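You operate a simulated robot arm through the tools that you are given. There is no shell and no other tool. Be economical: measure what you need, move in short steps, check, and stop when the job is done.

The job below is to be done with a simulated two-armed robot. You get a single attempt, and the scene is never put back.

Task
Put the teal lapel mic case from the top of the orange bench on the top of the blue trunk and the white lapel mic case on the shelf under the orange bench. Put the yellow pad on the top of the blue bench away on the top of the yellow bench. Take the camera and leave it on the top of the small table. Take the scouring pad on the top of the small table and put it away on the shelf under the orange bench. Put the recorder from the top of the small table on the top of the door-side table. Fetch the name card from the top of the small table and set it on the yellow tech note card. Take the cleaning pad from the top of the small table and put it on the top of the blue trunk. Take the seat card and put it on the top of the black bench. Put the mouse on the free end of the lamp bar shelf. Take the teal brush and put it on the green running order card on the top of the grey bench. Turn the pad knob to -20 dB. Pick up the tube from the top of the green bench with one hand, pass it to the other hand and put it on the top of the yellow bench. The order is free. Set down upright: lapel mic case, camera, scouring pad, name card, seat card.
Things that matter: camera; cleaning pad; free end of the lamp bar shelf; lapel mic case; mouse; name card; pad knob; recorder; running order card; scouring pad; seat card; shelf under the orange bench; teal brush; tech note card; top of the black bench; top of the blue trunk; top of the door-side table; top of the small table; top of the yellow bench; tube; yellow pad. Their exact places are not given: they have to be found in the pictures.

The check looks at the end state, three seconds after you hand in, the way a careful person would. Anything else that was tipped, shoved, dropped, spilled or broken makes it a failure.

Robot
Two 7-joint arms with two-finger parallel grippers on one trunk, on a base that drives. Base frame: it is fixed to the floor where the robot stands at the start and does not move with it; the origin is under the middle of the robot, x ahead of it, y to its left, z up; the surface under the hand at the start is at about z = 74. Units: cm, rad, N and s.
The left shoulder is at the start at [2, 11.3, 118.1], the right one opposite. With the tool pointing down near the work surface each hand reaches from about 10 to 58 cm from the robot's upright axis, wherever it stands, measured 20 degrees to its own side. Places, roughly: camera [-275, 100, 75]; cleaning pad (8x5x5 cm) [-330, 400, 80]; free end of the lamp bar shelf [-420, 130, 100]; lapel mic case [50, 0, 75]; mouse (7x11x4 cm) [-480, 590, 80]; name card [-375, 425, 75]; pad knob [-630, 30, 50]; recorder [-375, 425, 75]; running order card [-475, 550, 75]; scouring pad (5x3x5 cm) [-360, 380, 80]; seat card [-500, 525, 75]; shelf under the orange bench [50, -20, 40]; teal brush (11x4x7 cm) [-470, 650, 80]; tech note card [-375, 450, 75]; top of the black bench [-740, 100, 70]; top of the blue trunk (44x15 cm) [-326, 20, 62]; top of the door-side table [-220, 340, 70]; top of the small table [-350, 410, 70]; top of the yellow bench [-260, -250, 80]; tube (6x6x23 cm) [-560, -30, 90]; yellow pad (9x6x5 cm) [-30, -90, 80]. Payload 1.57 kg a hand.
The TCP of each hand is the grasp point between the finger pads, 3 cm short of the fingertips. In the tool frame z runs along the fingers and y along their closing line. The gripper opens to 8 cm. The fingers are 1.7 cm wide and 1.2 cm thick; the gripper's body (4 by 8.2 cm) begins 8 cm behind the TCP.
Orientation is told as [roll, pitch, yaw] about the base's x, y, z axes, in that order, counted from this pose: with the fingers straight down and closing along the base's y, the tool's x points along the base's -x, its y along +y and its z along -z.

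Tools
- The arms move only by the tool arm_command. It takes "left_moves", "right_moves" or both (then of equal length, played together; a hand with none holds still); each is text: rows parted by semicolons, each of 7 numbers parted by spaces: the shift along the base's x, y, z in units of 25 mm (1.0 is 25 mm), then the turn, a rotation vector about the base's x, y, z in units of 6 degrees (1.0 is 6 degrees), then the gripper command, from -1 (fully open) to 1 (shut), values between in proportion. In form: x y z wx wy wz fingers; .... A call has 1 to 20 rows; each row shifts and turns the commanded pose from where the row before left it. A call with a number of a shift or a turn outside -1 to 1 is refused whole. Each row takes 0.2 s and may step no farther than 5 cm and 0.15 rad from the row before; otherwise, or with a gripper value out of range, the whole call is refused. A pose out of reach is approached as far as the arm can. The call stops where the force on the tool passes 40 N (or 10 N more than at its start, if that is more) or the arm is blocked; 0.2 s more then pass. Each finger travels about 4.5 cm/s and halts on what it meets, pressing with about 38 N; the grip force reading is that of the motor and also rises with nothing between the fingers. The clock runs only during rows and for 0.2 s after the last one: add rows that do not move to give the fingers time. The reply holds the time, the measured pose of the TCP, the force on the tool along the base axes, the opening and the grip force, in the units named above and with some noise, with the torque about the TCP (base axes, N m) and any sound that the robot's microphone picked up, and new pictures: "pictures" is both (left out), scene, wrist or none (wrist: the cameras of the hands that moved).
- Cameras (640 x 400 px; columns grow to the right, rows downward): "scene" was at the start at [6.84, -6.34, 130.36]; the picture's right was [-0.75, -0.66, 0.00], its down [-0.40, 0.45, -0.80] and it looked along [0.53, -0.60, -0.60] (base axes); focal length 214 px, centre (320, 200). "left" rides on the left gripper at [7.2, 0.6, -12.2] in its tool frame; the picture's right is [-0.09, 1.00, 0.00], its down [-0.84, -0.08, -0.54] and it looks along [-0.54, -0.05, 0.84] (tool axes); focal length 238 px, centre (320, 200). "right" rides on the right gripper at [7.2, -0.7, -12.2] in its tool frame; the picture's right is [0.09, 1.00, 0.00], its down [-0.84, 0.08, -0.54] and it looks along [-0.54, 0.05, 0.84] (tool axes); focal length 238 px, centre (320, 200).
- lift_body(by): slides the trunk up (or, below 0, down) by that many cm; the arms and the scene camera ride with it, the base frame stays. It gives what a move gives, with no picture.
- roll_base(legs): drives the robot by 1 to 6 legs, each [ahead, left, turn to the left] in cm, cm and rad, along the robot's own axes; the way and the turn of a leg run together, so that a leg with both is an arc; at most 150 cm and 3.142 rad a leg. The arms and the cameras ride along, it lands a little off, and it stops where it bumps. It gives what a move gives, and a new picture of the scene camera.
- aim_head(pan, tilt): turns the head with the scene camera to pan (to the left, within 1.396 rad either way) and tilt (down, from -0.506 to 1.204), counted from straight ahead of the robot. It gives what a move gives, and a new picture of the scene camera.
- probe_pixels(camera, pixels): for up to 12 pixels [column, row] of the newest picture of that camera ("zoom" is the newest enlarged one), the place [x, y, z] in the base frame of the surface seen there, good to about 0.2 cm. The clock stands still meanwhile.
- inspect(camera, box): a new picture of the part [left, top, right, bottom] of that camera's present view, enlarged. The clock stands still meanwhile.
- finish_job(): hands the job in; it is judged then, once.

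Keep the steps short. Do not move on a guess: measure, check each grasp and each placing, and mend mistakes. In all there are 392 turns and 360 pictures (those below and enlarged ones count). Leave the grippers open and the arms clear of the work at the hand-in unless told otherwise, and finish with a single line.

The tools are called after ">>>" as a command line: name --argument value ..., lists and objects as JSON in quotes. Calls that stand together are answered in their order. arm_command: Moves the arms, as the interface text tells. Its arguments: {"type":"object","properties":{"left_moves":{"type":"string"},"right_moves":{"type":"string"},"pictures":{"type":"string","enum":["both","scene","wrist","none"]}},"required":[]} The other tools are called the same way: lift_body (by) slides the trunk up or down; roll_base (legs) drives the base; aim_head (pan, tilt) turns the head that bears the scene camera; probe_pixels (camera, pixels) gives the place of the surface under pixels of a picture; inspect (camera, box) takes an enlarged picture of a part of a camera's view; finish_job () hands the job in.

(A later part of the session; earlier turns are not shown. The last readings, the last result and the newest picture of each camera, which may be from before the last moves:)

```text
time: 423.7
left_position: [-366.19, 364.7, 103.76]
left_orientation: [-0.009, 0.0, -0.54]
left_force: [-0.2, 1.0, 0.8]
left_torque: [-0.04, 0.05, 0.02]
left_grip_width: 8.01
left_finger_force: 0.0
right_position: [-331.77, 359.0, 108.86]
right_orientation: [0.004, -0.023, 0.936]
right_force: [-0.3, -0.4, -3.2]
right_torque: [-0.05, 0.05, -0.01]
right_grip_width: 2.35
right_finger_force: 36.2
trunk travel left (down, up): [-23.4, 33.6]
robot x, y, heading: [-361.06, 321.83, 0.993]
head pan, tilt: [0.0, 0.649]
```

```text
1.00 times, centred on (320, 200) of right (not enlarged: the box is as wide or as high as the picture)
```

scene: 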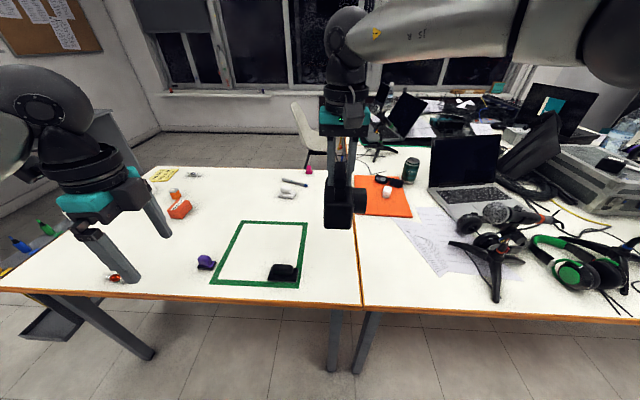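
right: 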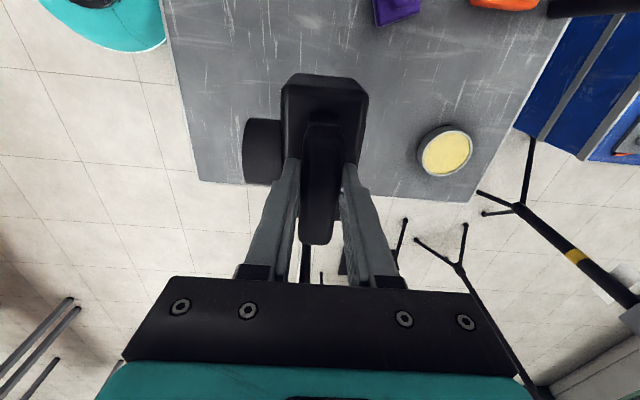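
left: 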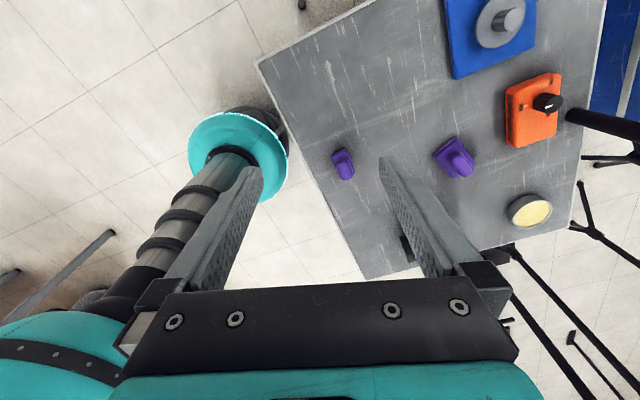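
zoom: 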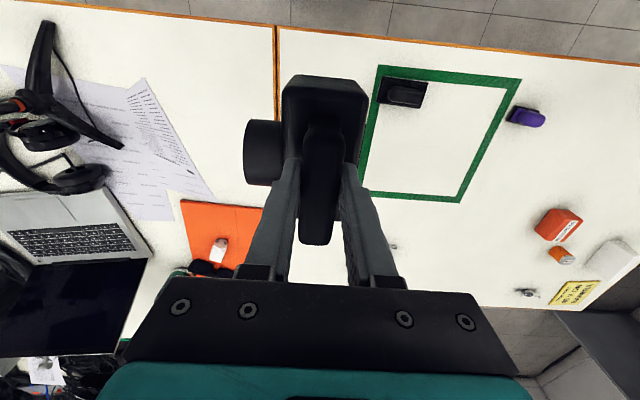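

>>> arm_command --right_moves "0.4 0.5 -0.5 0 0 0 1; 0.4 0.5 -0.5 0 0 0 1; 0.4 0.5 -0.6 0 0 0 1; 0 0 -1 0 0 0 1; 0 0 -1 0 0 0 1; 0 0 -1 0 0 0 1; 0 0 -1 0 0 0 1; 0 0 -1 0 0 0 1; 0 0 -1 0 0 0 1; 0 0 -0.9 0 0 0 1; 0 0 0 0 0 0 1" --pictures "both"

```text
time: 426.1
left_position: [-366.17, 364.55, 103.76]
left_orientation: [-0.007, 0.002, -0.542]
left_force: [0.0, 0.1, -0.1]
left_torque: [-0.05, 0.01, -0.01]
left_grip_width: 8.02
left_finger_force: 0.0
right_position: [-328.92, 362.76, 87.81]
right_orientation: [0.003, -0.023, 0.935]
right_force: [0.3, 0.1, -2.7]
right_torque: [0.0, 0.02, -0.03]
right_grip_width: 2.34
right_finger_force: 35.6
trunk travel left (down, up): [-23.4, 33.6]
robot x, y, heading: [-360.87, 322.23, 0.992]
head pan, tilt: [0.0, 0.649]
```

scene: 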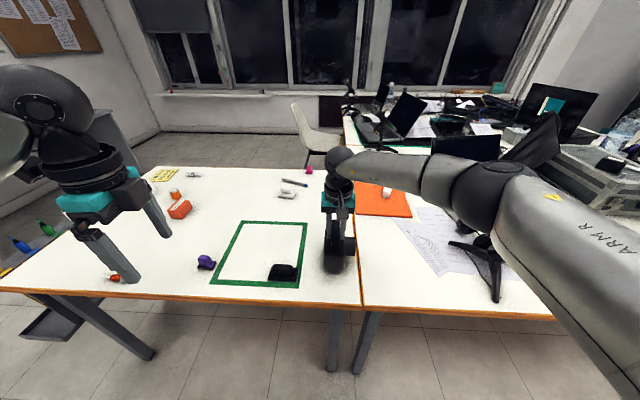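
right: 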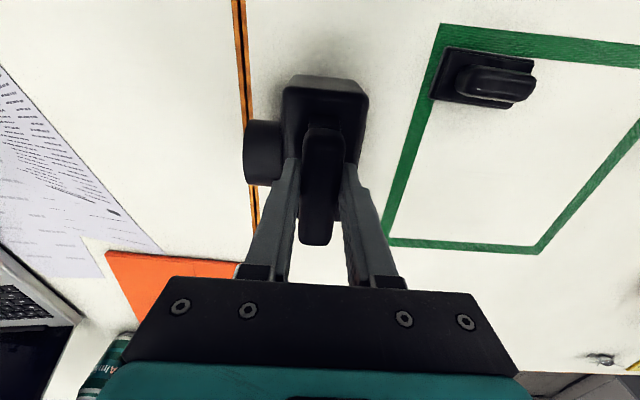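

>>> arm_command --right_moves "-0.5 0.33 0 0 0 0 1; 0 0 -0.2 0 0 0 1; 0 0 -0.1 0 0 0 1; 0 0 -0.08 0 0 0 1; 0 0 0 0 0 0 1" --pictures "none"

```text
time: 427.3
left_position: [-366.3, 364.55, 103.83]
left_orientation: [-0.007, -0.001, -0.542]
left_force: [0.7, -0.2, -0.5]
left_torque: [0.0, 0.01, -0.01]
left_grip_width: 8.0
left_finger_force: 0.1
right_position: [-330.02, 363.68, 86.63]
right_orientation: [0.005, -0.022, 0.938]
right_force: [0.2, 0.3, -3.4]
right_torque: [0.02, 0.06, 0.0]
right_grip_width: 2.37
right_finger_force: 35.2
trunk travel left (down, up): [-23.4, 33.6]
robot x, y, heading: [-360.3, 321.55, 0.991]
head pan, tilt: [0.0, 0.649]
```

>>> arm_command --right_moves "0 0 -0.08 0 0 0 1; 0 0 -0.08 0 0 0 1; 0 0 0 0 0 0 1" --pictures "none"

```text
time: 428.1
left_position: [-366.35, 364.43, 103.98]
left_orientation: [-0.004, 0.001, -0.54]
left_force: [0.6, 0.4, 0.4]
left_torque: [0.01, -0.03, -0.02]
left_grip_width: 7.99
left_finger_force: 0.1
right_position: [-330.15, 363.69, 86.68]
right_orientation: [0.006, -0.026, 0.938]
right_force: [-1.0, -1.9, 20.9]
right_torque: [-0.76, 0.1, -0.04]
right_grip_width: 2.37
right_finger_force: 35.8
trunk travel left (down, up): [-23.4, 33.6]
robot x, y, heading: [-360.81, 321.7, 0.996]
head pan, tilt: [0.0, 0.649]
```

Firm contact. I ease up a hair, release, and rise.

>>> arm_command --right_moves "0 0 0.08 0 0 0 1; 0 0 0 0 0 0 -0.3; 0 0 0 0 0 0 -0.3; 0 0 0 0 0 0 -0.3; 0 0 0.4 0 0 0 -0.3; 0 0 1 0 0 0 -0.3; 0 0 1 0 0 0 -0.3; 0 0 1 0 0 0 -0.3; 0 0 1 0 0 0 -0.3; 0 0 1 0 0 0 -0.3; 0 0 1 0 0 0 -0.3; 0 0 1 0 0 0 -0.3" --pictures "both"

```text
time: 430.7
left_position: [-366.34, 364.66, 103.85]
left_orientation: [-0.007, 0.0, -0.541]
left_force: [0.2, 0.1, -0.7]
left_torque: [0.02, -0.03, 0.01]
left_grip_width: 7.98
left_finger_force: 0.0
right_position: [-330.11, 363.51, 105.1]
right_orientation: [0.003, -0.022, 0.937]
right_force: [1.1, -0.2, 0.4]
right_torque: [-0.01, 0.03, 0.0]
right_grip_width: 5.19
right_finger_force: 0.1
trunk travel left (down, up): [-23.4, 33.6]
robot x, y, heading: [-360.69, 321.89, 0.991]
head pan, tilt: [0.0, 0.649]
```

scene: 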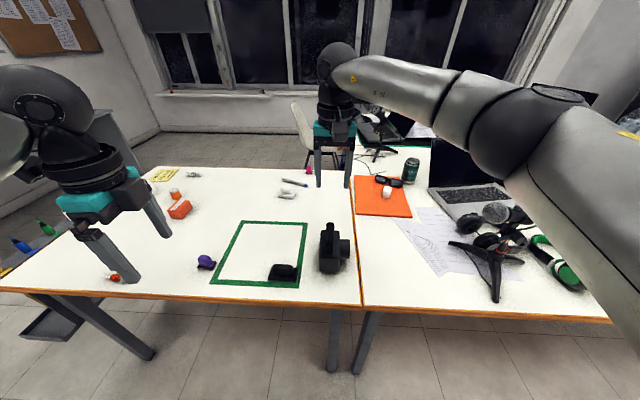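
right: 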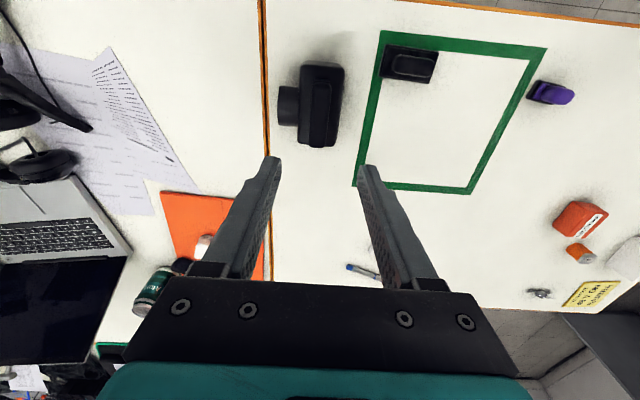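

Camera placed. Now the name card and tech note card at the table's far left; I zoom in.

>>> inspect --camera "scene" --box '[130, 155, 230, 225]'

>>> inspect --camera "right" --box '[520, 180, 640, 320]'

```text
5.71 times, centred on (180, 190) of scene
```

zoom: 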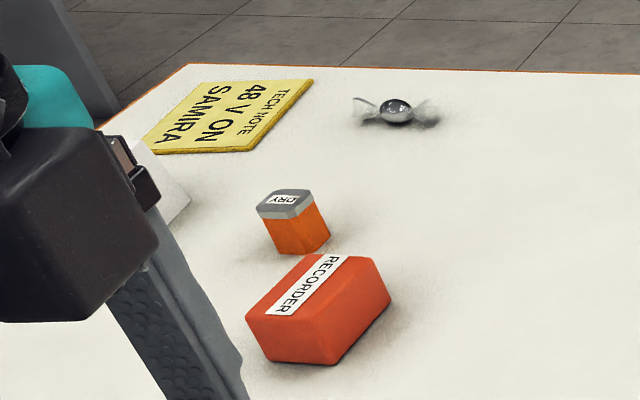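

```text
2.86 times, centred on (580, 250) of right
```

zoom: 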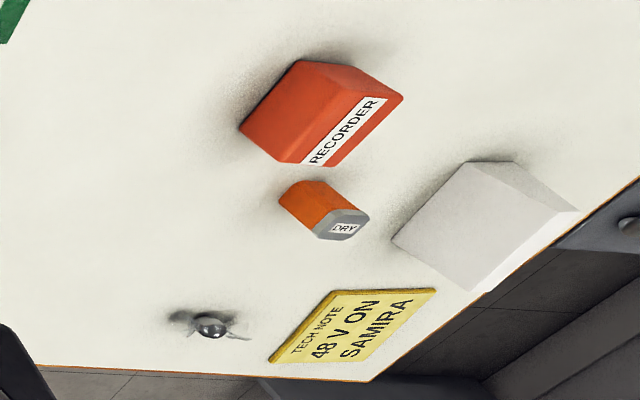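

The cards sit at the back-left corner, too far from this side; the table's left end may be better. I look there.

>>> aim_head --pan 0.75 --tilt 0.65

```text
time: 431.8
left_position: [-366.28, 364.66, 103.96]
left_orientation: [-0.006, 0.0, -0.542]
left_force: [-0.1, -0.9, 0.5]
left_torque: [-0.02, -0.03, 0.02]
left_grip_width: 7.99
left_finger_force: 0.0
right_position: [-330.23, 363.65, 105.08]
right_orientation: [0.005, -0.019, 0.937]
right_force: [0.0, -0.1, 0.1]
right_torque: [-0.02, -0.01, -0.02]
right_grip_width: 5.2
right_finger_force: 0.1
trunk travel left (down, up): [-23.4, 33.6]
robot x, y, heading: [-360.55, 321.98, 0.996]
head pan, tilt: [0.75, 0.649]
```

scene: 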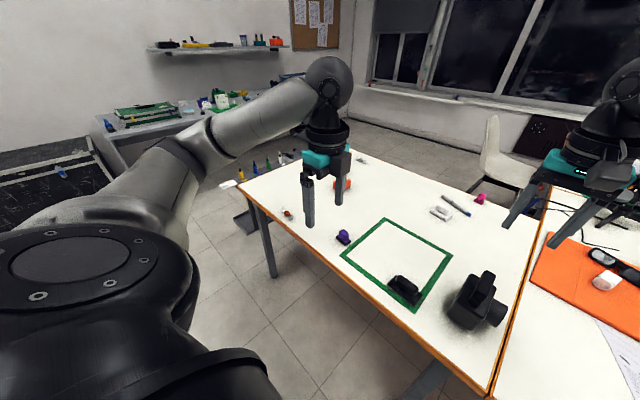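

>>> roll_base --legs '[[-35, 0, 0], [0, 50, 0]]'

>>> aim_head --pan -0.1 --tilt 0.6

```text
time: 436.7
left_position: [-427.2, 363.41, 103.74]
left_orientation: [-0.008, -0.001, -0.556]
left_force: [-0.4, -1.0, -0.7]
left_torque: [0.0, -0.01, 0.02]
left_grip_width: 7.99
left_finger_force: 0.0
right_position: [-390.96, 361.8, 105.13]
right_orientation: [0.002, -0.02, 0.922]
right_force: [0.0, 0.2, 0.9]
right_torque: [0.02, 0.0, 0.03]
right_grip_width: 5.2
right_finger_force: 0.1
trunk travel left (down, up): [-23.4, 33.6]
robot x, y, heading: [-422.03, 320.34, 0.983]
head pan, tilt: [0.75, 0.649]
```

scene: 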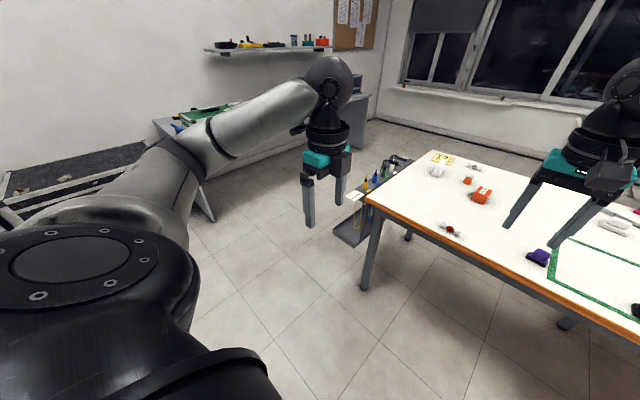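

```text
time: 437.9
left_position: [-427.14, 363.38, 103.82]
left_orientation: [-0.008, -0.001, -0.557]
left_force: [-0.2, 0.0, 1.0]
left_torque: [0.01, 0.01, -0.02]
left_grip_width: 7.99
left_finger_force: 0.0
right_position: [-391.01, 361.81, 105.2]
right_orientation: [0.004, -0.022, 0.922]
right_force: [0.1, 1.1, 0.1]
right_torque: [-0.03, -0.03, 0.02]
right_grip_width: 5.19
right_finger_force: 0.1
trunk travel left (down, up): [-23.4, 33.6]
robot x, y, heading: [-422.24, 320.6, 0.979]
head pan, tilt: [-0.099, 0.6]
```

scene: 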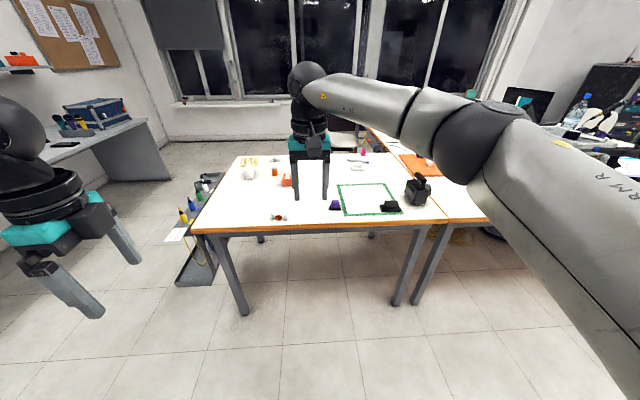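

>>> probe_pixels --camera "scene" --pixels '[[180, 284], [208, 280], [175, 238], [190, 225], [205, 180], [193, 228], [245, 312], [240, 160], [250, 172], [275, 172], [287, 180], [262, 160]]'

>>> inspect --camera "scene" --box '[160, 140, 320, 250]'

```text
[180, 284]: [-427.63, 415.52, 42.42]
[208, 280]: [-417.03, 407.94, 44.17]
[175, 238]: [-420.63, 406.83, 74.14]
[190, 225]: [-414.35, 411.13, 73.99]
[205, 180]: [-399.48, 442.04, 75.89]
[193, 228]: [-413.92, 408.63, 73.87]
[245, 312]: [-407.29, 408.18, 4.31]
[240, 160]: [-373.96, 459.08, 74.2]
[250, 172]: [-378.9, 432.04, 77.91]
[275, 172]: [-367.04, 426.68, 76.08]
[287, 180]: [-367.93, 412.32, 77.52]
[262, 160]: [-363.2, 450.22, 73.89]
```

```text
3.64 times, centred on (240, 195) of scene
```

zoom: 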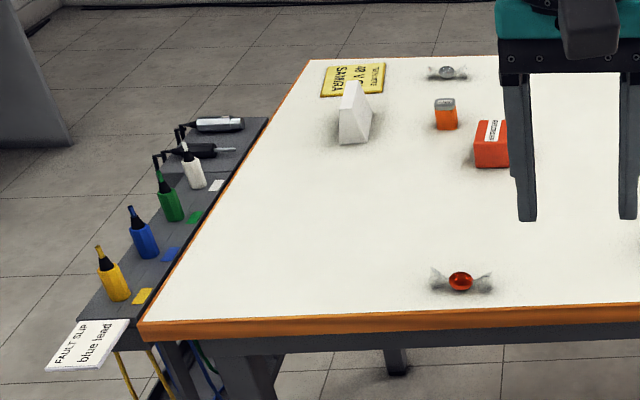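

>>> aim_head --pan 0.5 --tilt 0.45

```text
time: 438.9
left_position: [-427.05, 363.36, 103.74]
left_orientation: [-0.006, 0.0, -0.556]
left_force: [0.5, -0.1, -0.2]
left_torque: [0.01, -0.02, 0.0]
left_grip_width: 8.02
left_finger_force: 0.1
right_position: [-391.03, 361.77, 105.13]
right_orientation: [0.002, -0.022, 0.922]
right_force: [0.3, 0.3, 0.5]
right_torque: [-0.01, -0.02, 0.01]
right_grip_width: 5.2
right_finger_force: 0.1
trunk travel left (down, up): [-23.4, 33.6]
robot x, y, heading: [-422.12, 320.6, 0.982]
head pan, tilt: [0.499, 0.45]
```

scene: 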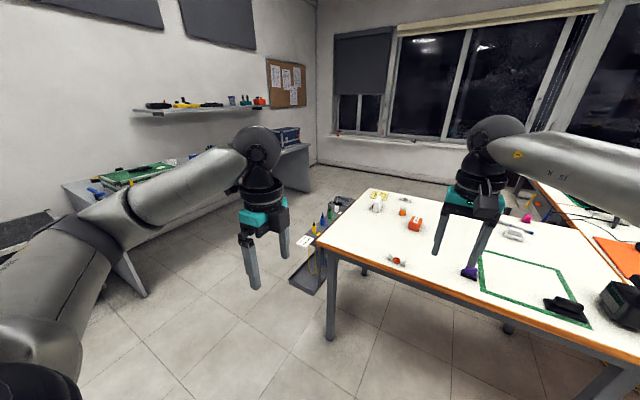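

>>> probe_pixels --camera "scene" --pixels '[[145, 295], [310, 190], [280, 192], [65, 186], [308, 145], [205, 200], [150, 180], [320, 165], [190, 165], [230, 290]]'

>>> inspect --camera "scene" --box '[60, 110, 320, 270]'

```text
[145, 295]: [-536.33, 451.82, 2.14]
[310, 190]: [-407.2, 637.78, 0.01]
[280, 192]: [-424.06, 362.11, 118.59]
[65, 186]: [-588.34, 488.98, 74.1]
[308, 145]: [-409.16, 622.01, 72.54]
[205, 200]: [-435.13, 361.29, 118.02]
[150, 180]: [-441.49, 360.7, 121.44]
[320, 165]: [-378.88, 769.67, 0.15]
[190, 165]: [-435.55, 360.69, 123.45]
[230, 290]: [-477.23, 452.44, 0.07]
```

```text
2.46 times, centred on (190, 190) of scene
```

zoom: 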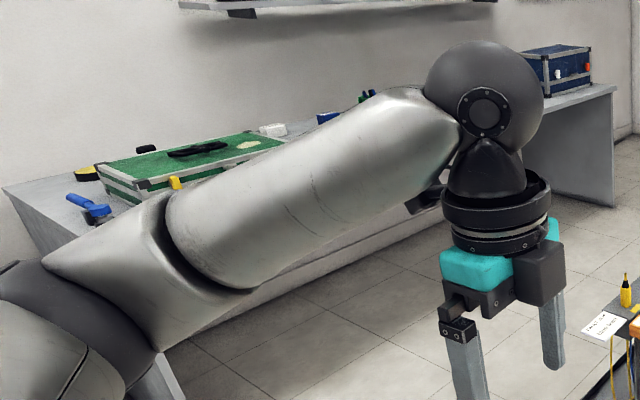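

Between the table's tray and the grey bench there's a 108 cm corridor. I go there to handle the name card from the table's left end.

>>> roll_base --legs '[[0, 85, 0], [98, 0, 0], [0, 0, -1.59]]'

>>> aim_head --pan 0.0 --tilt 0.7

```text
time: 452.2
left_position: [-395.41, 454.95, 103.79]
left_orientation: [-0.008, 0.0, -2.182]
left_force: [0.5, 0.1, -0.4]
left_torque: [-0.01, 0.0, -0.03]
left_grip_width: 7.98
left_finger_force: 0.1
right_position: [-398.92, 418.97, 105.19]
right_orientation: [0.005, -0.019, -0.705]
right_force: [-0.2, 0.8, 0.1]
right_torque: [0.03, -0.02, 0.01]
right_grip_width: 5.22
right_finger_force: 0.1
trunk travel left (down, up): [-23.4, 33.6]
robot x, y, heading: [-437.93, 452.31, -0.647]
head pan, tilt: [0.499, 0.45]
```

scene: 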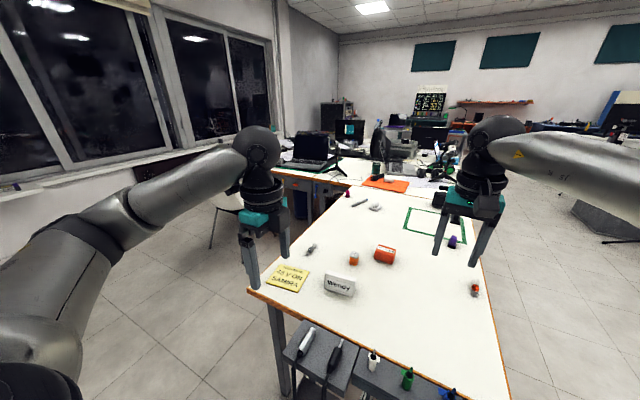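

```text
time: 453.1
left_position: [-395.33, 454.93, 103.7]
left_orientation: [-0.006, 0.0, -2.182]
left_force: [-0.5, 0.2, 0.1]
left_torque: [0.05, 0.01, 0.0]
left_grip_width: 8.0
left_finger_force: 0.1
right_position: [-398.92, 418.96, 105.15]
right_orientation: [0.003, -0.021, -0.704]
right_force: [-0.1, 0.3, 0.4]
right_torque: [-0.04, 0.0, -0.04]
right_grip_width: 5.19
right_finger_force: 0.0
trunk travel left (down, up): [-23.4, 33.6]
robot x, y, heading: [-438.34, 451.94, -0.645]
head pan, tilt: [0.0, 0.7]
```

scene: 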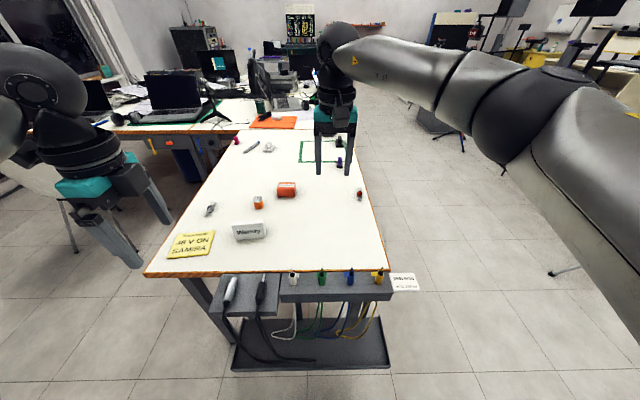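

The name card "Wendy" faces me, with the yellow tech note left of it. I measure.

>>> inspect --camera "scene" --box '[155, 200, 285, 275]'

```text
4.92 times, centred on (220, 238) of scene
```

zoom: 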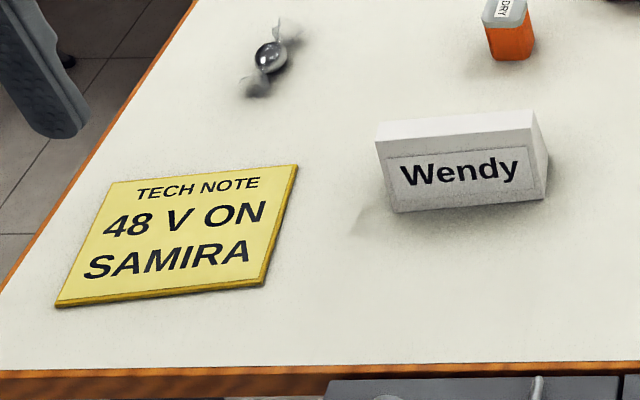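

>>> probe_pixels --camera "zoom" --pixels '[[382, 132], [530, 118], [455, 125], [400, 205], [540, 192], [548, 150], [115, 185], [292, 170], [262, 280], [62, 300], [180, 235], [455, 135]]'

```text
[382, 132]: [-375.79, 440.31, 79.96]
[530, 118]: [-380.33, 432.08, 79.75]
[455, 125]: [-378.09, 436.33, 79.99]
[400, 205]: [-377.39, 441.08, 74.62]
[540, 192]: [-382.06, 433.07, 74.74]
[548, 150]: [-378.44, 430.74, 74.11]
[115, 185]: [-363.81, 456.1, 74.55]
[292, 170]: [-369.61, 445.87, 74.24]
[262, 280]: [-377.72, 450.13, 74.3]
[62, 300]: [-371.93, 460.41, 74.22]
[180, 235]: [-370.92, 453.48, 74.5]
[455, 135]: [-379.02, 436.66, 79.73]
```

Card centre ≈(-377.7,436); yellow card centre ≈(-370.8,453.1), same orientation. I move the left hand above the card.

>>> arm_command --left_moves "0.7 -0.75 0 0 0 0.1 -0.6; 0.7 -0.75 0 0 0 0.1 -0.6; 0.7 -0.75 0 0 0 0.1 -0.6; 0.7 -0.75 0 0 0 0.1 -0.6; 0.7 -0.75 0 0 0 0.1 -0.6; 0.7 -0.75 0 0 0 0.1 -0.6; 0.7 -0.75 0 0 0 0.1 -0.6; 0.7 -0.75 0 0 0 0.1 -0.6; 0.7 -0.75 0 0 0 0 -0.6; 0.7 -0.75 0 0 0 0 -0.6; 0 0 -1 0 0 0 -0.6; 0 0 -1 0 0 0 -0.6; 0 0 -1 0 0 0 -0.6; 0 0 -1 0 0 0 -0.6" --pictures "both"

```text
time: 456.1
left_position: [-377.91, 436.54, 93.72]
left_orientation: [-0.006, 0.002, -2.097]
left_force: [-0.8, 0.8, 0.7]
left_torque: [-0.01, 0.0, -0.03]
left_grip_width: 6.38
left_finger_force: 0.0
left hand out of reach, approached as far as the arm can: row 10
right_position: [-398.85, 418.92, 105.11]
right_orientation: [0.004, -0.021, -0.704]
right_force: [-0.2, -0.2, -0.1]
right_torque: [-0.02, 0.02, 0.04]
right_grip_width: 5.21
right_finger_force: 0.1
trunk travel left (down, up): [-23.4, 33.6]
robot x, y, heading: [-438.18, 452.48, -0.642]
head pan, tilt: [0.0, 0.7]
```

scene: 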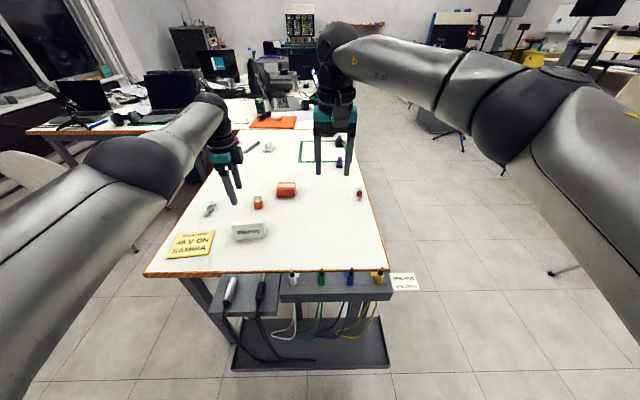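
left: 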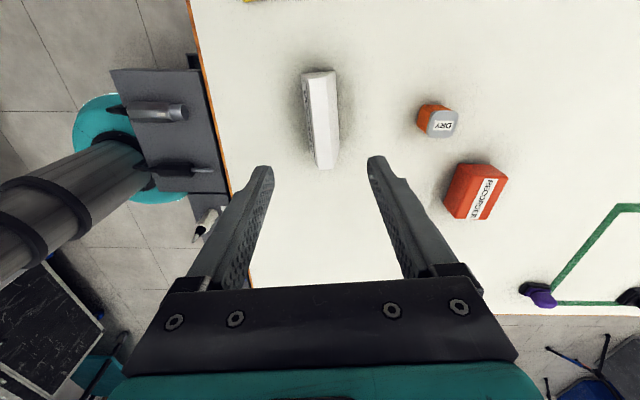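

Centred. I descend, grip, and lift.

>>> arm_command --left_moves "0 0 -1 0 0 0 -0.6; 0 0 -1 0 0 0 -0.6; 0 0 -1 0 0 0 -0.6; 0 0 -1 0 0 0 -0.6; 0 0 -1 0 0 0 -0.6; 0 0 -1 0 0 0 -0.6; 0 0 -0.2 0 0 0 -0.6; 0 0 0 0 0 0 0.6; 0 0 0 0 0 0 1; 0 0 0 0 0 0 1; 0 0 0 0 0 0 1; 0 0 0 0 0 0 1" --pictures "wrist"

```text
time: 458.7
left_position: [-380.08, 438.21, 79.01]
left_orientation: [-0.007, -0.001, -2.098]
left_force: [0.2, 0.0, -0.2]
left_torque: [0.0, 0.01, 0.01]
left_grip_width: 3.16
left_finger_force: 37.3
left hand out of reach, approached as far as the arm can: row 1, 3, 4, 5, 6
right_position: [-398.89, 418.8, 105.23]
right_orientation: [0.004, -0.022, -0.703]
right_force: [-0.6, 0.7, -0.8]
right_torque: [0.04, 0.04, -0.02]
right_grip_width: 5.18
right_finger_force: 0.1
trunk travel left (down, up): [-23.4, 33.6]
robot x, y, heading: [-438.05, 452.19, -0.644]
head pan, tilt: [0.0, 0.7]
```

left: 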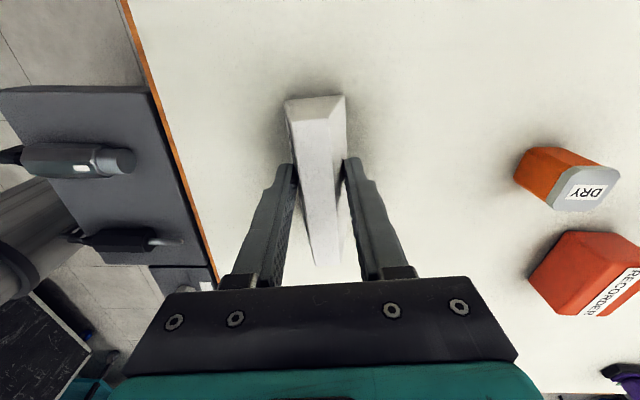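

Gripped. I lift 6 cm, then shift the base left 16 and ahead 4 to carry it over the yellow card.

>>> arm_command --left_moves "0 0 0.8 0 0 0 1; 0 0 0.8 0 0 0 1; 0 0 0.8 0 0 0 1; 0 0 0.8 0 0 0 1" --pictures "none"

>>> roll_base --legs '[[0, 16, 0], [4, 0, 0]]'

>>> inspect --camera "left" --box '[0, 0, 640, 400]'

```text
time: 459.7
left_position: [-379.97, 438.28, 86.95]
left_orientation: [-0.006, 0.0, -2.099]
left_force: [-0.2, 1.0, 0.4]
left_torque: [-0.01, -0.01, 0.01]
left_grip_width: 3.14
left_finger_force: 37.9
right_position: [-398.92, 418.91, 105.1]
right_orientation: [0.002, -0.023, -0.701]
right_force: [-0.2, -0.3, -0.1]
right_torque: [0.0, -0.01, 0.0]
right_grip_width: 5.21
right_finger_force: 0.0
trunk travel left (down, up): [-23.4, 33.6]
robot x, y, heading: [-438.2, 452.27, -0.646]
head pan, tilt: [0.0, 0.7]
```

```text
time: 461.6
left_position: [-367.14, 448.1, 86.73]
left_orientation: [-0.01, -0.001, -2.102]
left_force: [0.4, -0.3, -1.3]
left_torque: [0.04, 0.0, 0.03]
left_grip_width: 3.09
left_finger_force: 38.4
right_position: [-386.12, 429.0, 105.02]
right_orientation: [0.004, -0.021, -0.708]
right_force: [0.0, -0.4, 0.4]
right_torque: [-0.04, 0.06, -0.01]
right_grip_width: 5.17
right_finger_force: 0.2
trunk travel left (down, up): [-23.4, 33.6]
robot x, y, heading: [-425.45, 462.72, -0.647]
head pan, tilt: [0.0, 0.7]
```

scene: 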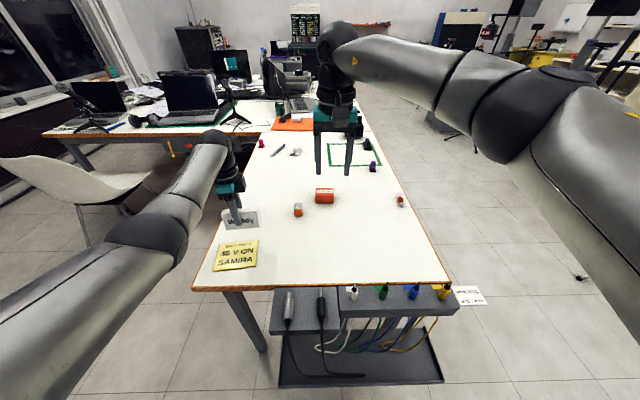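

```text
1.00 times, centred on (320, 200) of left (not enlarged: the box is as wide or as high as the picture)
```

zoom: 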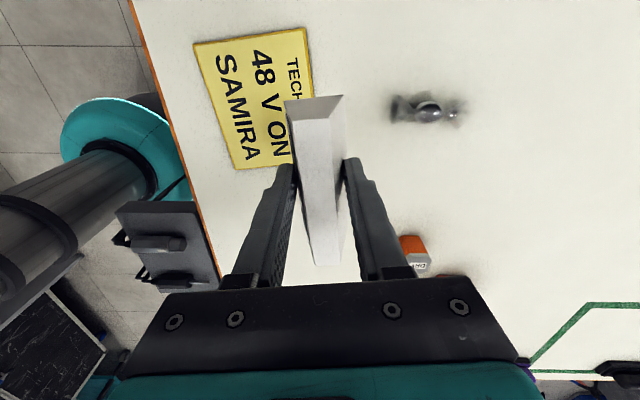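

>>> arm_command --left_moves "-0.44 0.75 0 0 0 0 1; -0.44 0.75 0 0 0 0 1; -0.44 0.75 0 0 0 0 1; 0 0 -0.9 0 0 0 1; 0 0 -0.9 0 0 0 1; 0 0 -0.7 0 0 0 1; 0 0 0 0 0 0 1" --pictures "both"

```text
time: 463.2
left_position: [-370.63, 454.19, 80.73]
left_orientation: [-0.007, 0.001, -2.101]
left_force: [-0.2, 0.0, -0.6]
left_torque: [0.02, 0.0, 0.01]
left_grip_width: 3.14
left_finger_force: 37.9
right_position: [-386.26, 429.02, 105.08]
right_orientation: [0.002, -0.024, -0.706]
right_force: [0.1, -0.4, 0.7]
right_torque: [-0.01, 0.01, 0.05]
right_grip_width: 5.2
right_finger_force: 0.0
trunk travel left (down, up): [-23.4, 33.6]
robot x, y, heading: [-425.45, 462.51, -0.652]
head pan, tilt: [0.0, 0.7]
```

scene: 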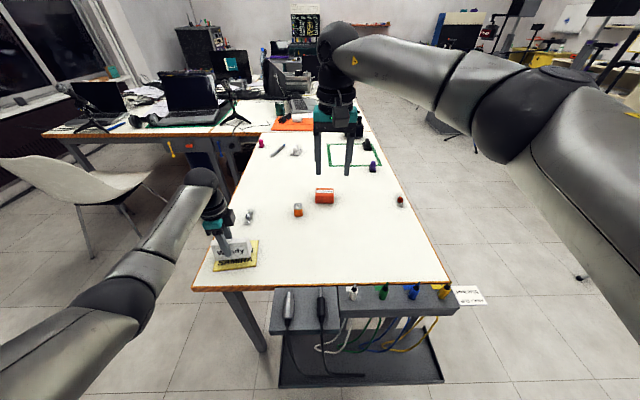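
left: 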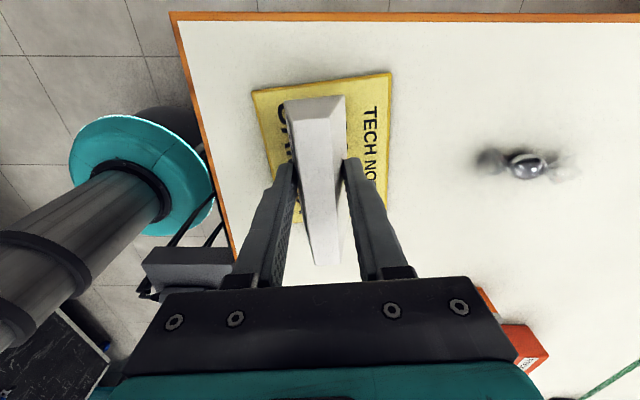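

>>> inspect --camera "scene" --box '[185, 215, 285, 285]'

```text
5.71 times, centred on (235, 250) of scene
```

zoom: 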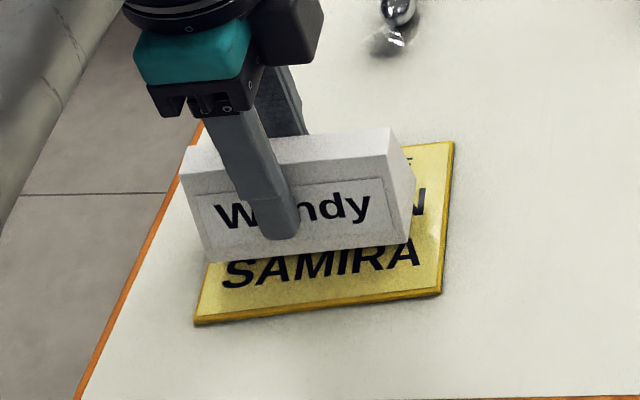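

It's ~1 cm left of centre and a bit near. I correct by 1.3 cm and lower to contact.

>>> arm_command --left_moves "0 -0.52 0 0 0 0 1; 0 0 -0.3 0 0 0 1; 0 0 -0.1 0 0 0 1; 0 0 -0.08 0 0 0 1; 0 0 0 0 0 0 1" --pictures "none"

```text
time: 464.4
left_position: [-370.47, 452.73, 79.57]
left_orientation: [-0.008, 0.001, -2.101]
left_force: [-0.5, -0.1, 0.1]
left_torque: [-0.02, -0.03, 0.03]
left_grip_width: 3.11
left_finger_force: 37.9
right_position: [-386.13, 429.13, 105.08]
right_orientation: [0.003, -0.023, -0.706]
right_force: [0.5, -0.1, 0.0]
right_torque: [-0.01, 0.0, -0.01]
right_grip_width: 5.19
right_finger_force: 0.0
trunk travel left (down, up): [-23.4, 33.6]
robot x, y, heading: [-425.5, 462.49, -0.647]
head pan, tilt: [0.0, 0.7]
```

>>> arm_command --left_moves "0 0 -0.07 0 0 0 1; 0 0 -0.07 0 0 0 1; 0 0 0 0 0 0 1" --pictures "none"

```text
time: 465.2
left_position: [-370.45, 452.61, 79.52]
left_orientation: [0.0, -0.001, -2.103]
left_force: [-3.4, 1.9, 20.9]
left_torque: [0.11, 0.13, -0.01]
left_grip_width: 3.1
left_finger_force: 38.0
right_position: [-386.43, 429.11, 105.17]
right_orientation: [0.005, -0.021, -0.708]
right_force: [-0.4, 1.1, 0.1]
right_torque: [-0.02, -0.01, 0.0]
right_grip_width: 5.21
right_finger_force: 0.1
trunk travel left (down, up): [-23.4, 33.6]
robot x, y, heading: [-425.3, 462.71, -0.651]
head pan, tilt: [0.0, 0.7]
```

Contact. I ease, open and rise.

>>> arm_command --left_moves "0 0 0.07 0 0 0 1; 0 0 0 0 0 0 -0.2; 0 0 0 0 0 0 -0.2; 0 0 0 0 0 0 -0.2; 0 0 0.5 0 0 0 -0.2; 0 0 1 0 0 0 -0.2; 0 0 1 0 0 0 -0.2; 0 0 1 0 0 0 -0.2; 0 0 1 0 0 0 -0.2; 0 0 1 0 0 0 -0.2; 0 0 1 0 0 0 -0.2; 0 0 1 0 0 0 -0.2" --pictures "none"

>>> inspect --camera "scene" --box '[185, 215, 285, 285]'

```text
time: 467.8
left_position: [-370.59, 452.56, 98.04]
left_orientation: [-0.008, 0.0, -2.1]
left_force: [0.4, 0.3, -0.6]
left_torque: [0.05, -0.01, 0.03]
left_grip_width: 4.78
left_finger_force: 0.2
right_position: [-386.32, 429.13, 105.09]
right_orientation: [0.004, -0.023, -0.707]
right_force: [0.1, 0.8, -0.3]
right_torque: [-0.01, 0.03, 0.0]
right_grip_width: 5.21
right_finger_force: 0.1
trunk travel left (down, up): [-23.4, 33.6]
robot x, y, heading: [-425.53, 462.62, -0.644]
head pan, tilt: [0.0, 0.7]
```

```text
5.71 times, centred on (235, 250) of scene
```

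zoom: 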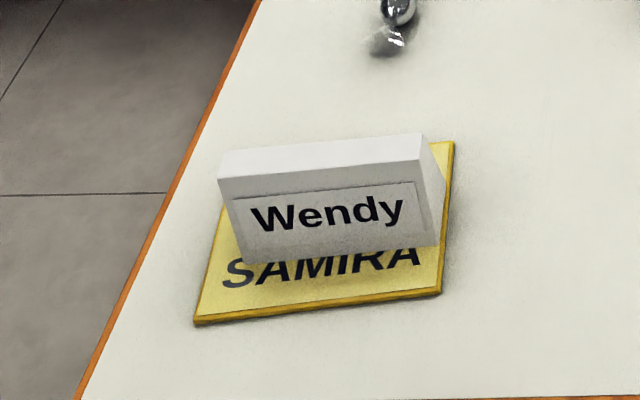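

Name card stands on the tech note card. Now I turn around to the grey bench for the brush, the seat card and the mouse.

>>> arm_command --left_moves "-0.8 0.5 0.4 0 0 0 -1; -0.8 0.5 0.4 0 0 0 -1; -0.8 0.5 0.4 0 0 0 -1; -0.8 0.5 0.4 0 0 0 -1; -0.8 0.5 0.4 0 0 0 -1" --pictures "none"

>>> roll_base --legs '[[-12, 0, 0], [0, 0, 3.1]]'

>>> aim_head --pan 0.0 --tilt 0.6

```text
time: 469.0
left_position: [-380.67, 459.18, 102.88]
left_orientation: [-0.006, -0.001, -2.102]
left_force: [0.2, -0.7, -0.3]
left_torque: [-0.02, 0.0, -0.03]
left_grip_width: 8.0
left_finger_force: 0.0
right_position: [-386.19, 429.07, 105.27]
right_orientation: [0.003, -0.022, -0.708]
right_force: [-0.2, -0.2, -0.6]
right_torque: [0.03, 0.01, -0.01]
right_grip_width: 5.21
right_finger_force: 0.1
trunk travel left (down, up): [-23.4, 33.6]
robot x, y, heading: [-425.3, 462.63, -0.651]
head pan, tilt: [0.0, 0.7]
```

```text
time: 477.4
left_position: [-479.34, 476.43, 102.87]
left_orientation: [-0.006, 0.0, 0.967]
left_force: [-0.3, -0.1, 0.6]
left_torque: [0.01, 0.02, 0.0]
left_grip_width: 8.02
left_finger_force: 0.1
right_position: [-471.67, 505.95, 105.18]
right_orientation: [0.002, -0.023, 2.361]
right_force: [-0.3, 0.7, -0.9]
right_torque: [0.01, -0.03, 0.01]
right_grip_width: 5.2
right_finger_force: 0.0
trunk travel left (down, up): [-23.4, 33.6]
robot x, y, heading: [-435.11, 469.8, 2.418]
head pan, tilt: [0.0, 0.7]
```

scene: 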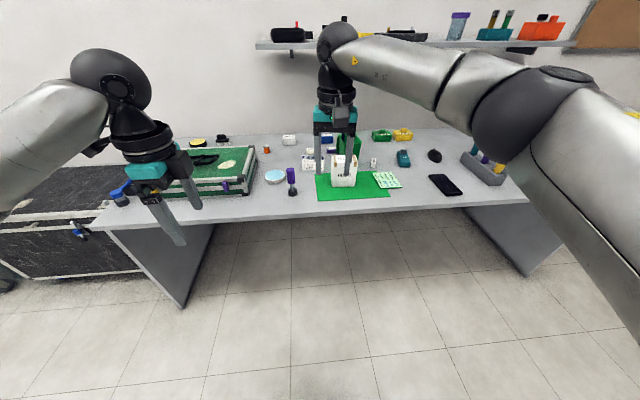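

```text
time: 478.1
left_position: [-479.35, 476.56, 102.92]
left_orientation: [-0.006, 0.001, 0.967]
left_force: [-0.4, 0.2, 0.2]
left_torque: [-0.01, -0.04, 0.03]
left_grip_width: 8.0
left_finger_force: 0.1
right_position: [-471.62, 505.93, 105.11]
right_orientation: [0.004, -0.023, 2.36]
right_force: [0.0, -0.1, 0.4]
right_torque: [0.0, -0.02, 0.02]
right_grip_width: 5.21
right_finger_force: 0.0
trunk travel left (down, up): [-23.4, 33.6]
robot x, y, heading: [-435.13, 469.78, 2.419]
head pan, tilt: [0.0, 0.6]
```

scene: 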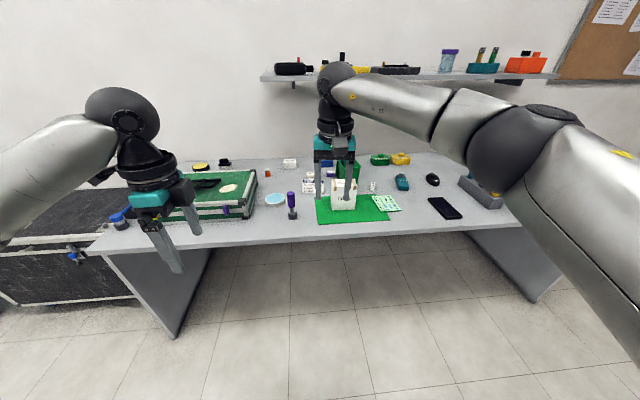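

>>> inspect --camera "scene" --box '[240, 140, 400, 235]'

>>> inspect --camera "scene" --box '[360, 140, 520, 235]'

```text
4.00 times, centred on (320, 188) of scene
```

zoom: 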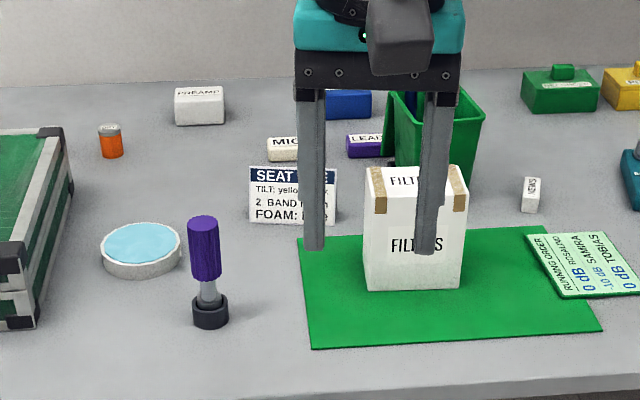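

```text
4.00 times, centred on (440, 188) of scene
```

zoom: 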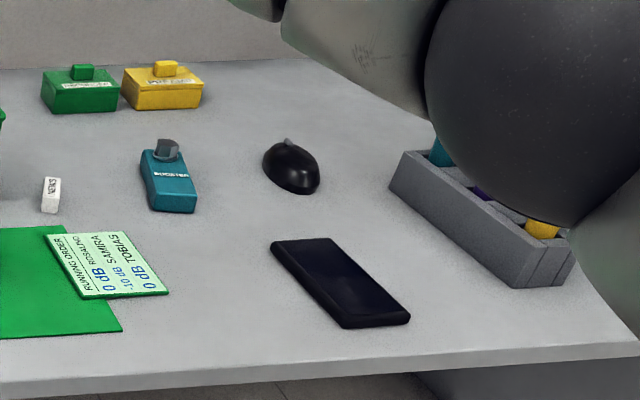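

>>> probe_pixels --camera "scene" --pixels '[[312, 188], [395, 203], [432, 180], [402, 182], [445, 207], [372, 187], [312, 180], [385, 205], [470, 185], [330, 225]]'

>>> roll_base --legs '[[0, -55, 0]]'

```text
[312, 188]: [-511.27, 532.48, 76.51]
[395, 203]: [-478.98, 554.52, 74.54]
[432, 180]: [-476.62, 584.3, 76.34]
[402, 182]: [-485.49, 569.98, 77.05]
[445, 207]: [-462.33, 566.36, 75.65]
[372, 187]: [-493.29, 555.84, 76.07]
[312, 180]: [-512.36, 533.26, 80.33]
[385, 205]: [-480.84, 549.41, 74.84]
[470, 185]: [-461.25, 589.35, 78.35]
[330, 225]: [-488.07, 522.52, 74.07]
```

```text
time: 481.3
left_position: [-443.18, 517.45, 102.86]
left_orientation: [-0.007, 0.001, 0.97]
left_force: [0.1, 0.0, 0.0]
left_torque: [0.0, 0.01, 0.0]
left_grip_width: 7.99
left_finger_force: 0.2
right_position: [-435.59, 546.93, 105.08]
right_orientation: [0.002, -0.023, 2.365]
right_force: [-0.4, 0.3, 0.0]
right_torque: [-0.01, -0.01, 0.02]
right_grip_width: 5.23
right_finger_force: 0.1
trunk travel left (down, up): [-23.4, 33.6]
robot x, y, heading: [-398.92, 510.98, 2.418]
head pan, tilt: [0.0, 0.6]
```

scene: 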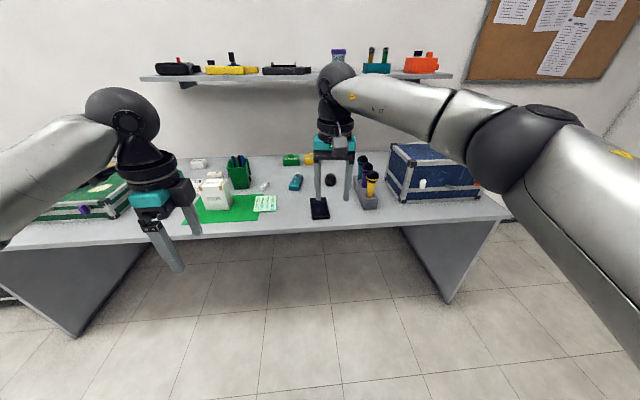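

>>> inspect --camera "scene" --box '[270, 130, 500, 230]'

>>> inspect --camera "right" --box '[0, 0, 640, 400]'

```text
2.78 times, centred on (385, 180) of scene
```

zoom: 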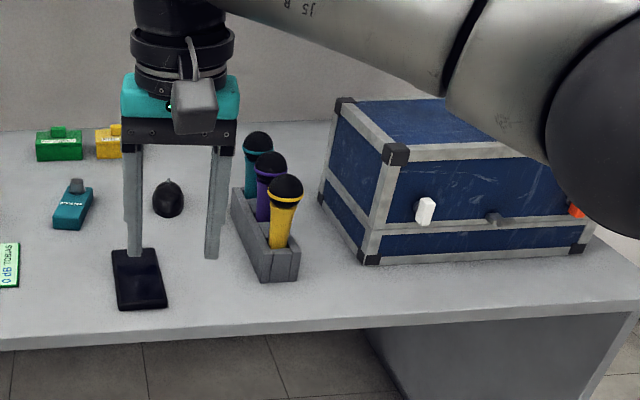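

```text
1.00 times, centred on (320, 200) of right (not enlarged: the box is as wide or as high as the picture)
```

zoom: 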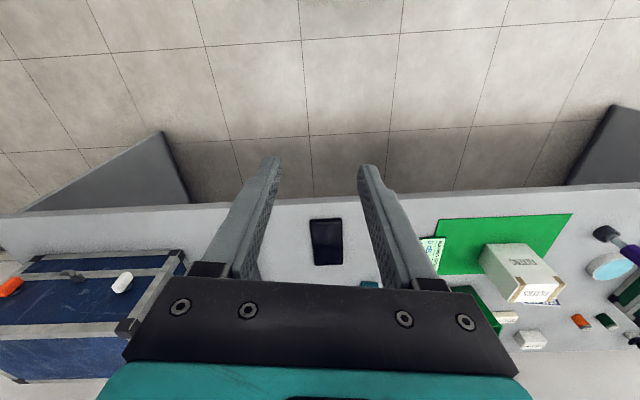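

No brush visible yet; it may be behind the blue case. I raise the trunk for a better look.

>>> lift_body --by 33

>>> roll_base --legs '[[0, -45, 0]]'

>>> aim_head --pan 0.2 --tilt 0.7

```text
time: 484.5
left_position: [-443.21, 517.42, 135.93]
left_orientation: [-0.007, 0.001, 0.97]
left_force: [-0.8, -0.8, -0.1]
left_torque: [0.02, 0.0, 0.01]
left_grip_width: 7.99
left_finger_force: 0.1
right_position: [-435.58, 547.07, 138.0]
right_orientation: [0.002, -0.021, 2.365]
right_force: [0.9, -0.2, -0.2]
right_torque: [-0.01, -0.02, 0.04]
right_grip_width: 5.19
right_finger_force: 0.0
trunk travel left (down, up): [-56.4, 0.6]
robot x, y, heading: [-399.01, 510.62, 2.425]
head pan, tilt: [0.0, 0.6]
```

```text
time: 487.2
left_position: [-413.76, 551.11, 135.91]
left_orientation: [-0.007, 0.001, 0.968]
left_force: [-0.1, -0.7, 0.3]
left_torque: [0.01, 0.03, -0.03]
left_grip_width: 8.02
left_finger_force: 0.1
right_position: [-406.14, 580.56, 138.26]
right_orientation: [0.003, -0.023, 2.363]
right_force: [0.0, -0.2, 0.1]
right_torque: [0.0, -0.03, 0.0]
right_grip_width: 5.19
right_finger_force: 0.1
trunk travel left (down, up): [-56.4, 0.6]
robot x, y, heading: [-369.26, 544.35, 2.425]
head pan, tilt: [0.0, 0.6]
```

scene: 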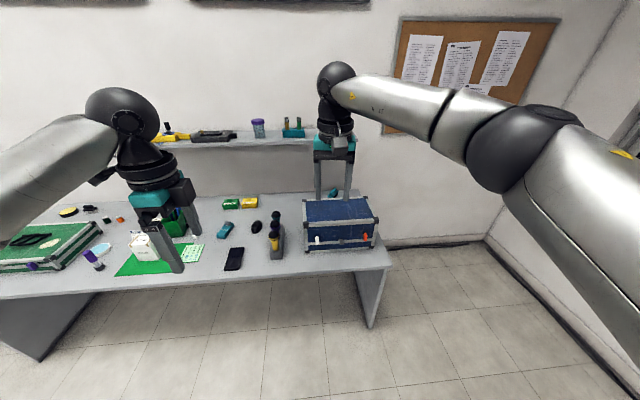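

```text
time: 487.9
left_position: [-413.71, 550.97, 135.93]
left_orientation: [-0.007, 0.001, 0.969]
left_force: [-1.4, 0.3, -0.2]
left_torque: [0.02, -0.01, 0.02]
left_grip_width: 7.98
left_finger_force: 0.0
right_position: [-406.08, 580.63, 138.14]
right_orientation: [0.004, -0.022, 2.364]
right_force: [-0.6, -0.2, 0.0]
right_torque: [0.04, -0.02, 0.0]
right_grip_width: 5.23
right_finger_force: 0.1
trunk travel left (down, up): [-56.4, 0.6]
robot x, y, heading: [-369.57, 544.76, 2.42]
head pan, tilt: [0.201, 0.7]
```

scene: 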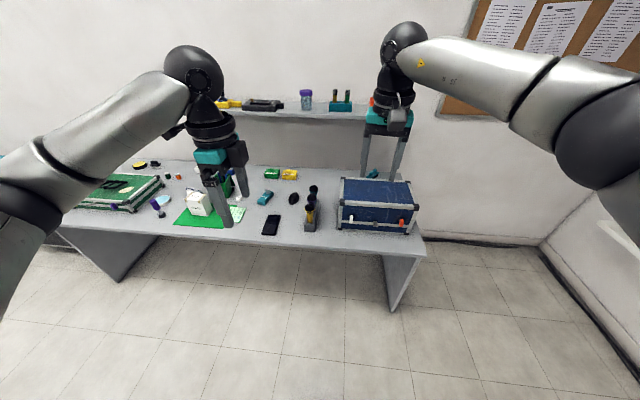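

A teal thing peeks out behind the blue case at (372,172). I zoom in.

>>> inspect --camera "scene" --box '[320, 140, 440, 240]'

>>> probe_pixels --camera "scene" --pixels '[[372, 173], [374, 170], [338, 178], [408, 182], [340, 228], [408, 234], [424, 238], [425, 250], [316, 222], [308, 190]]'

```text
4.00 times, centred on (380, 190) of scene
```

zoom: 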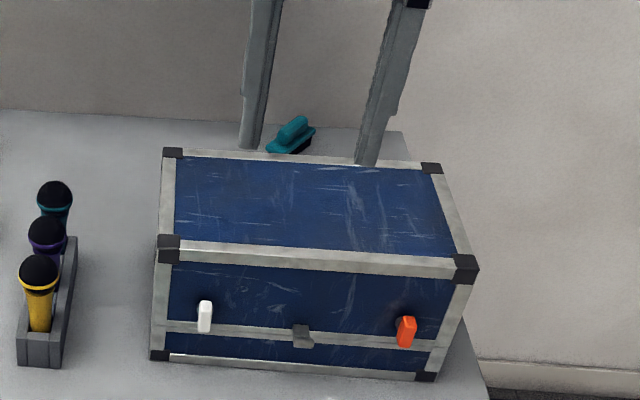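

```text
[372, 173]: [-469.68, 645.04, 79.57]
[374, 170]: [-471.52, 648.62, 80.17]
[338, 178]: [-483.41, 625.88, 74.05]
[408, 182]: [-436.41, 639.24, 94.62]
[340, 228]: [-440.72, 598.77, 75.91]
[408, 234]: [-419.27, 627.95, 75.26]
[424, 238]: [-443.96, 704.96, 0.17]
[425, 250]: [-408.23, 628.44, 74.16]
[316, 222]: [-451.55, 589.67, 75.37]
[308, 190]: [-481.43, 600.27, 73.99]
```

The brush is behind the blue case, 23 cm from the bench's right end. I check the floor space beyond that end.

>>> probe_pixels --camera "scene" --pixels '[[540, 246], [600, 325], [480, 245], [500, 300], [430, 230], [395, 305], [420, 215], [380, 165], [550, 240], [640, 390]]'

```text
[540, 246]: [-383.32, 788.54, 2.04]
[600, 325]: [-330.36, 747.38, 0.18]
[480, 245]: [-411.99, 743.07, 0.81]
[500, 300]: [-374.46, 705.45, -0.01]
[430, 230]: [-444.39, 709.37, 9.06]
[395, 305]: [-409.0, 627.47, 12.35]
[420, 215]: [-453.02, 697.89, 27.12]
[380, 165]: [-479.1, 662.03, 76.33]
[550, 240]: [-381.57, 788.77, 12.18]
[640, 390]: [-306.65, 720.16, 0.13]
```

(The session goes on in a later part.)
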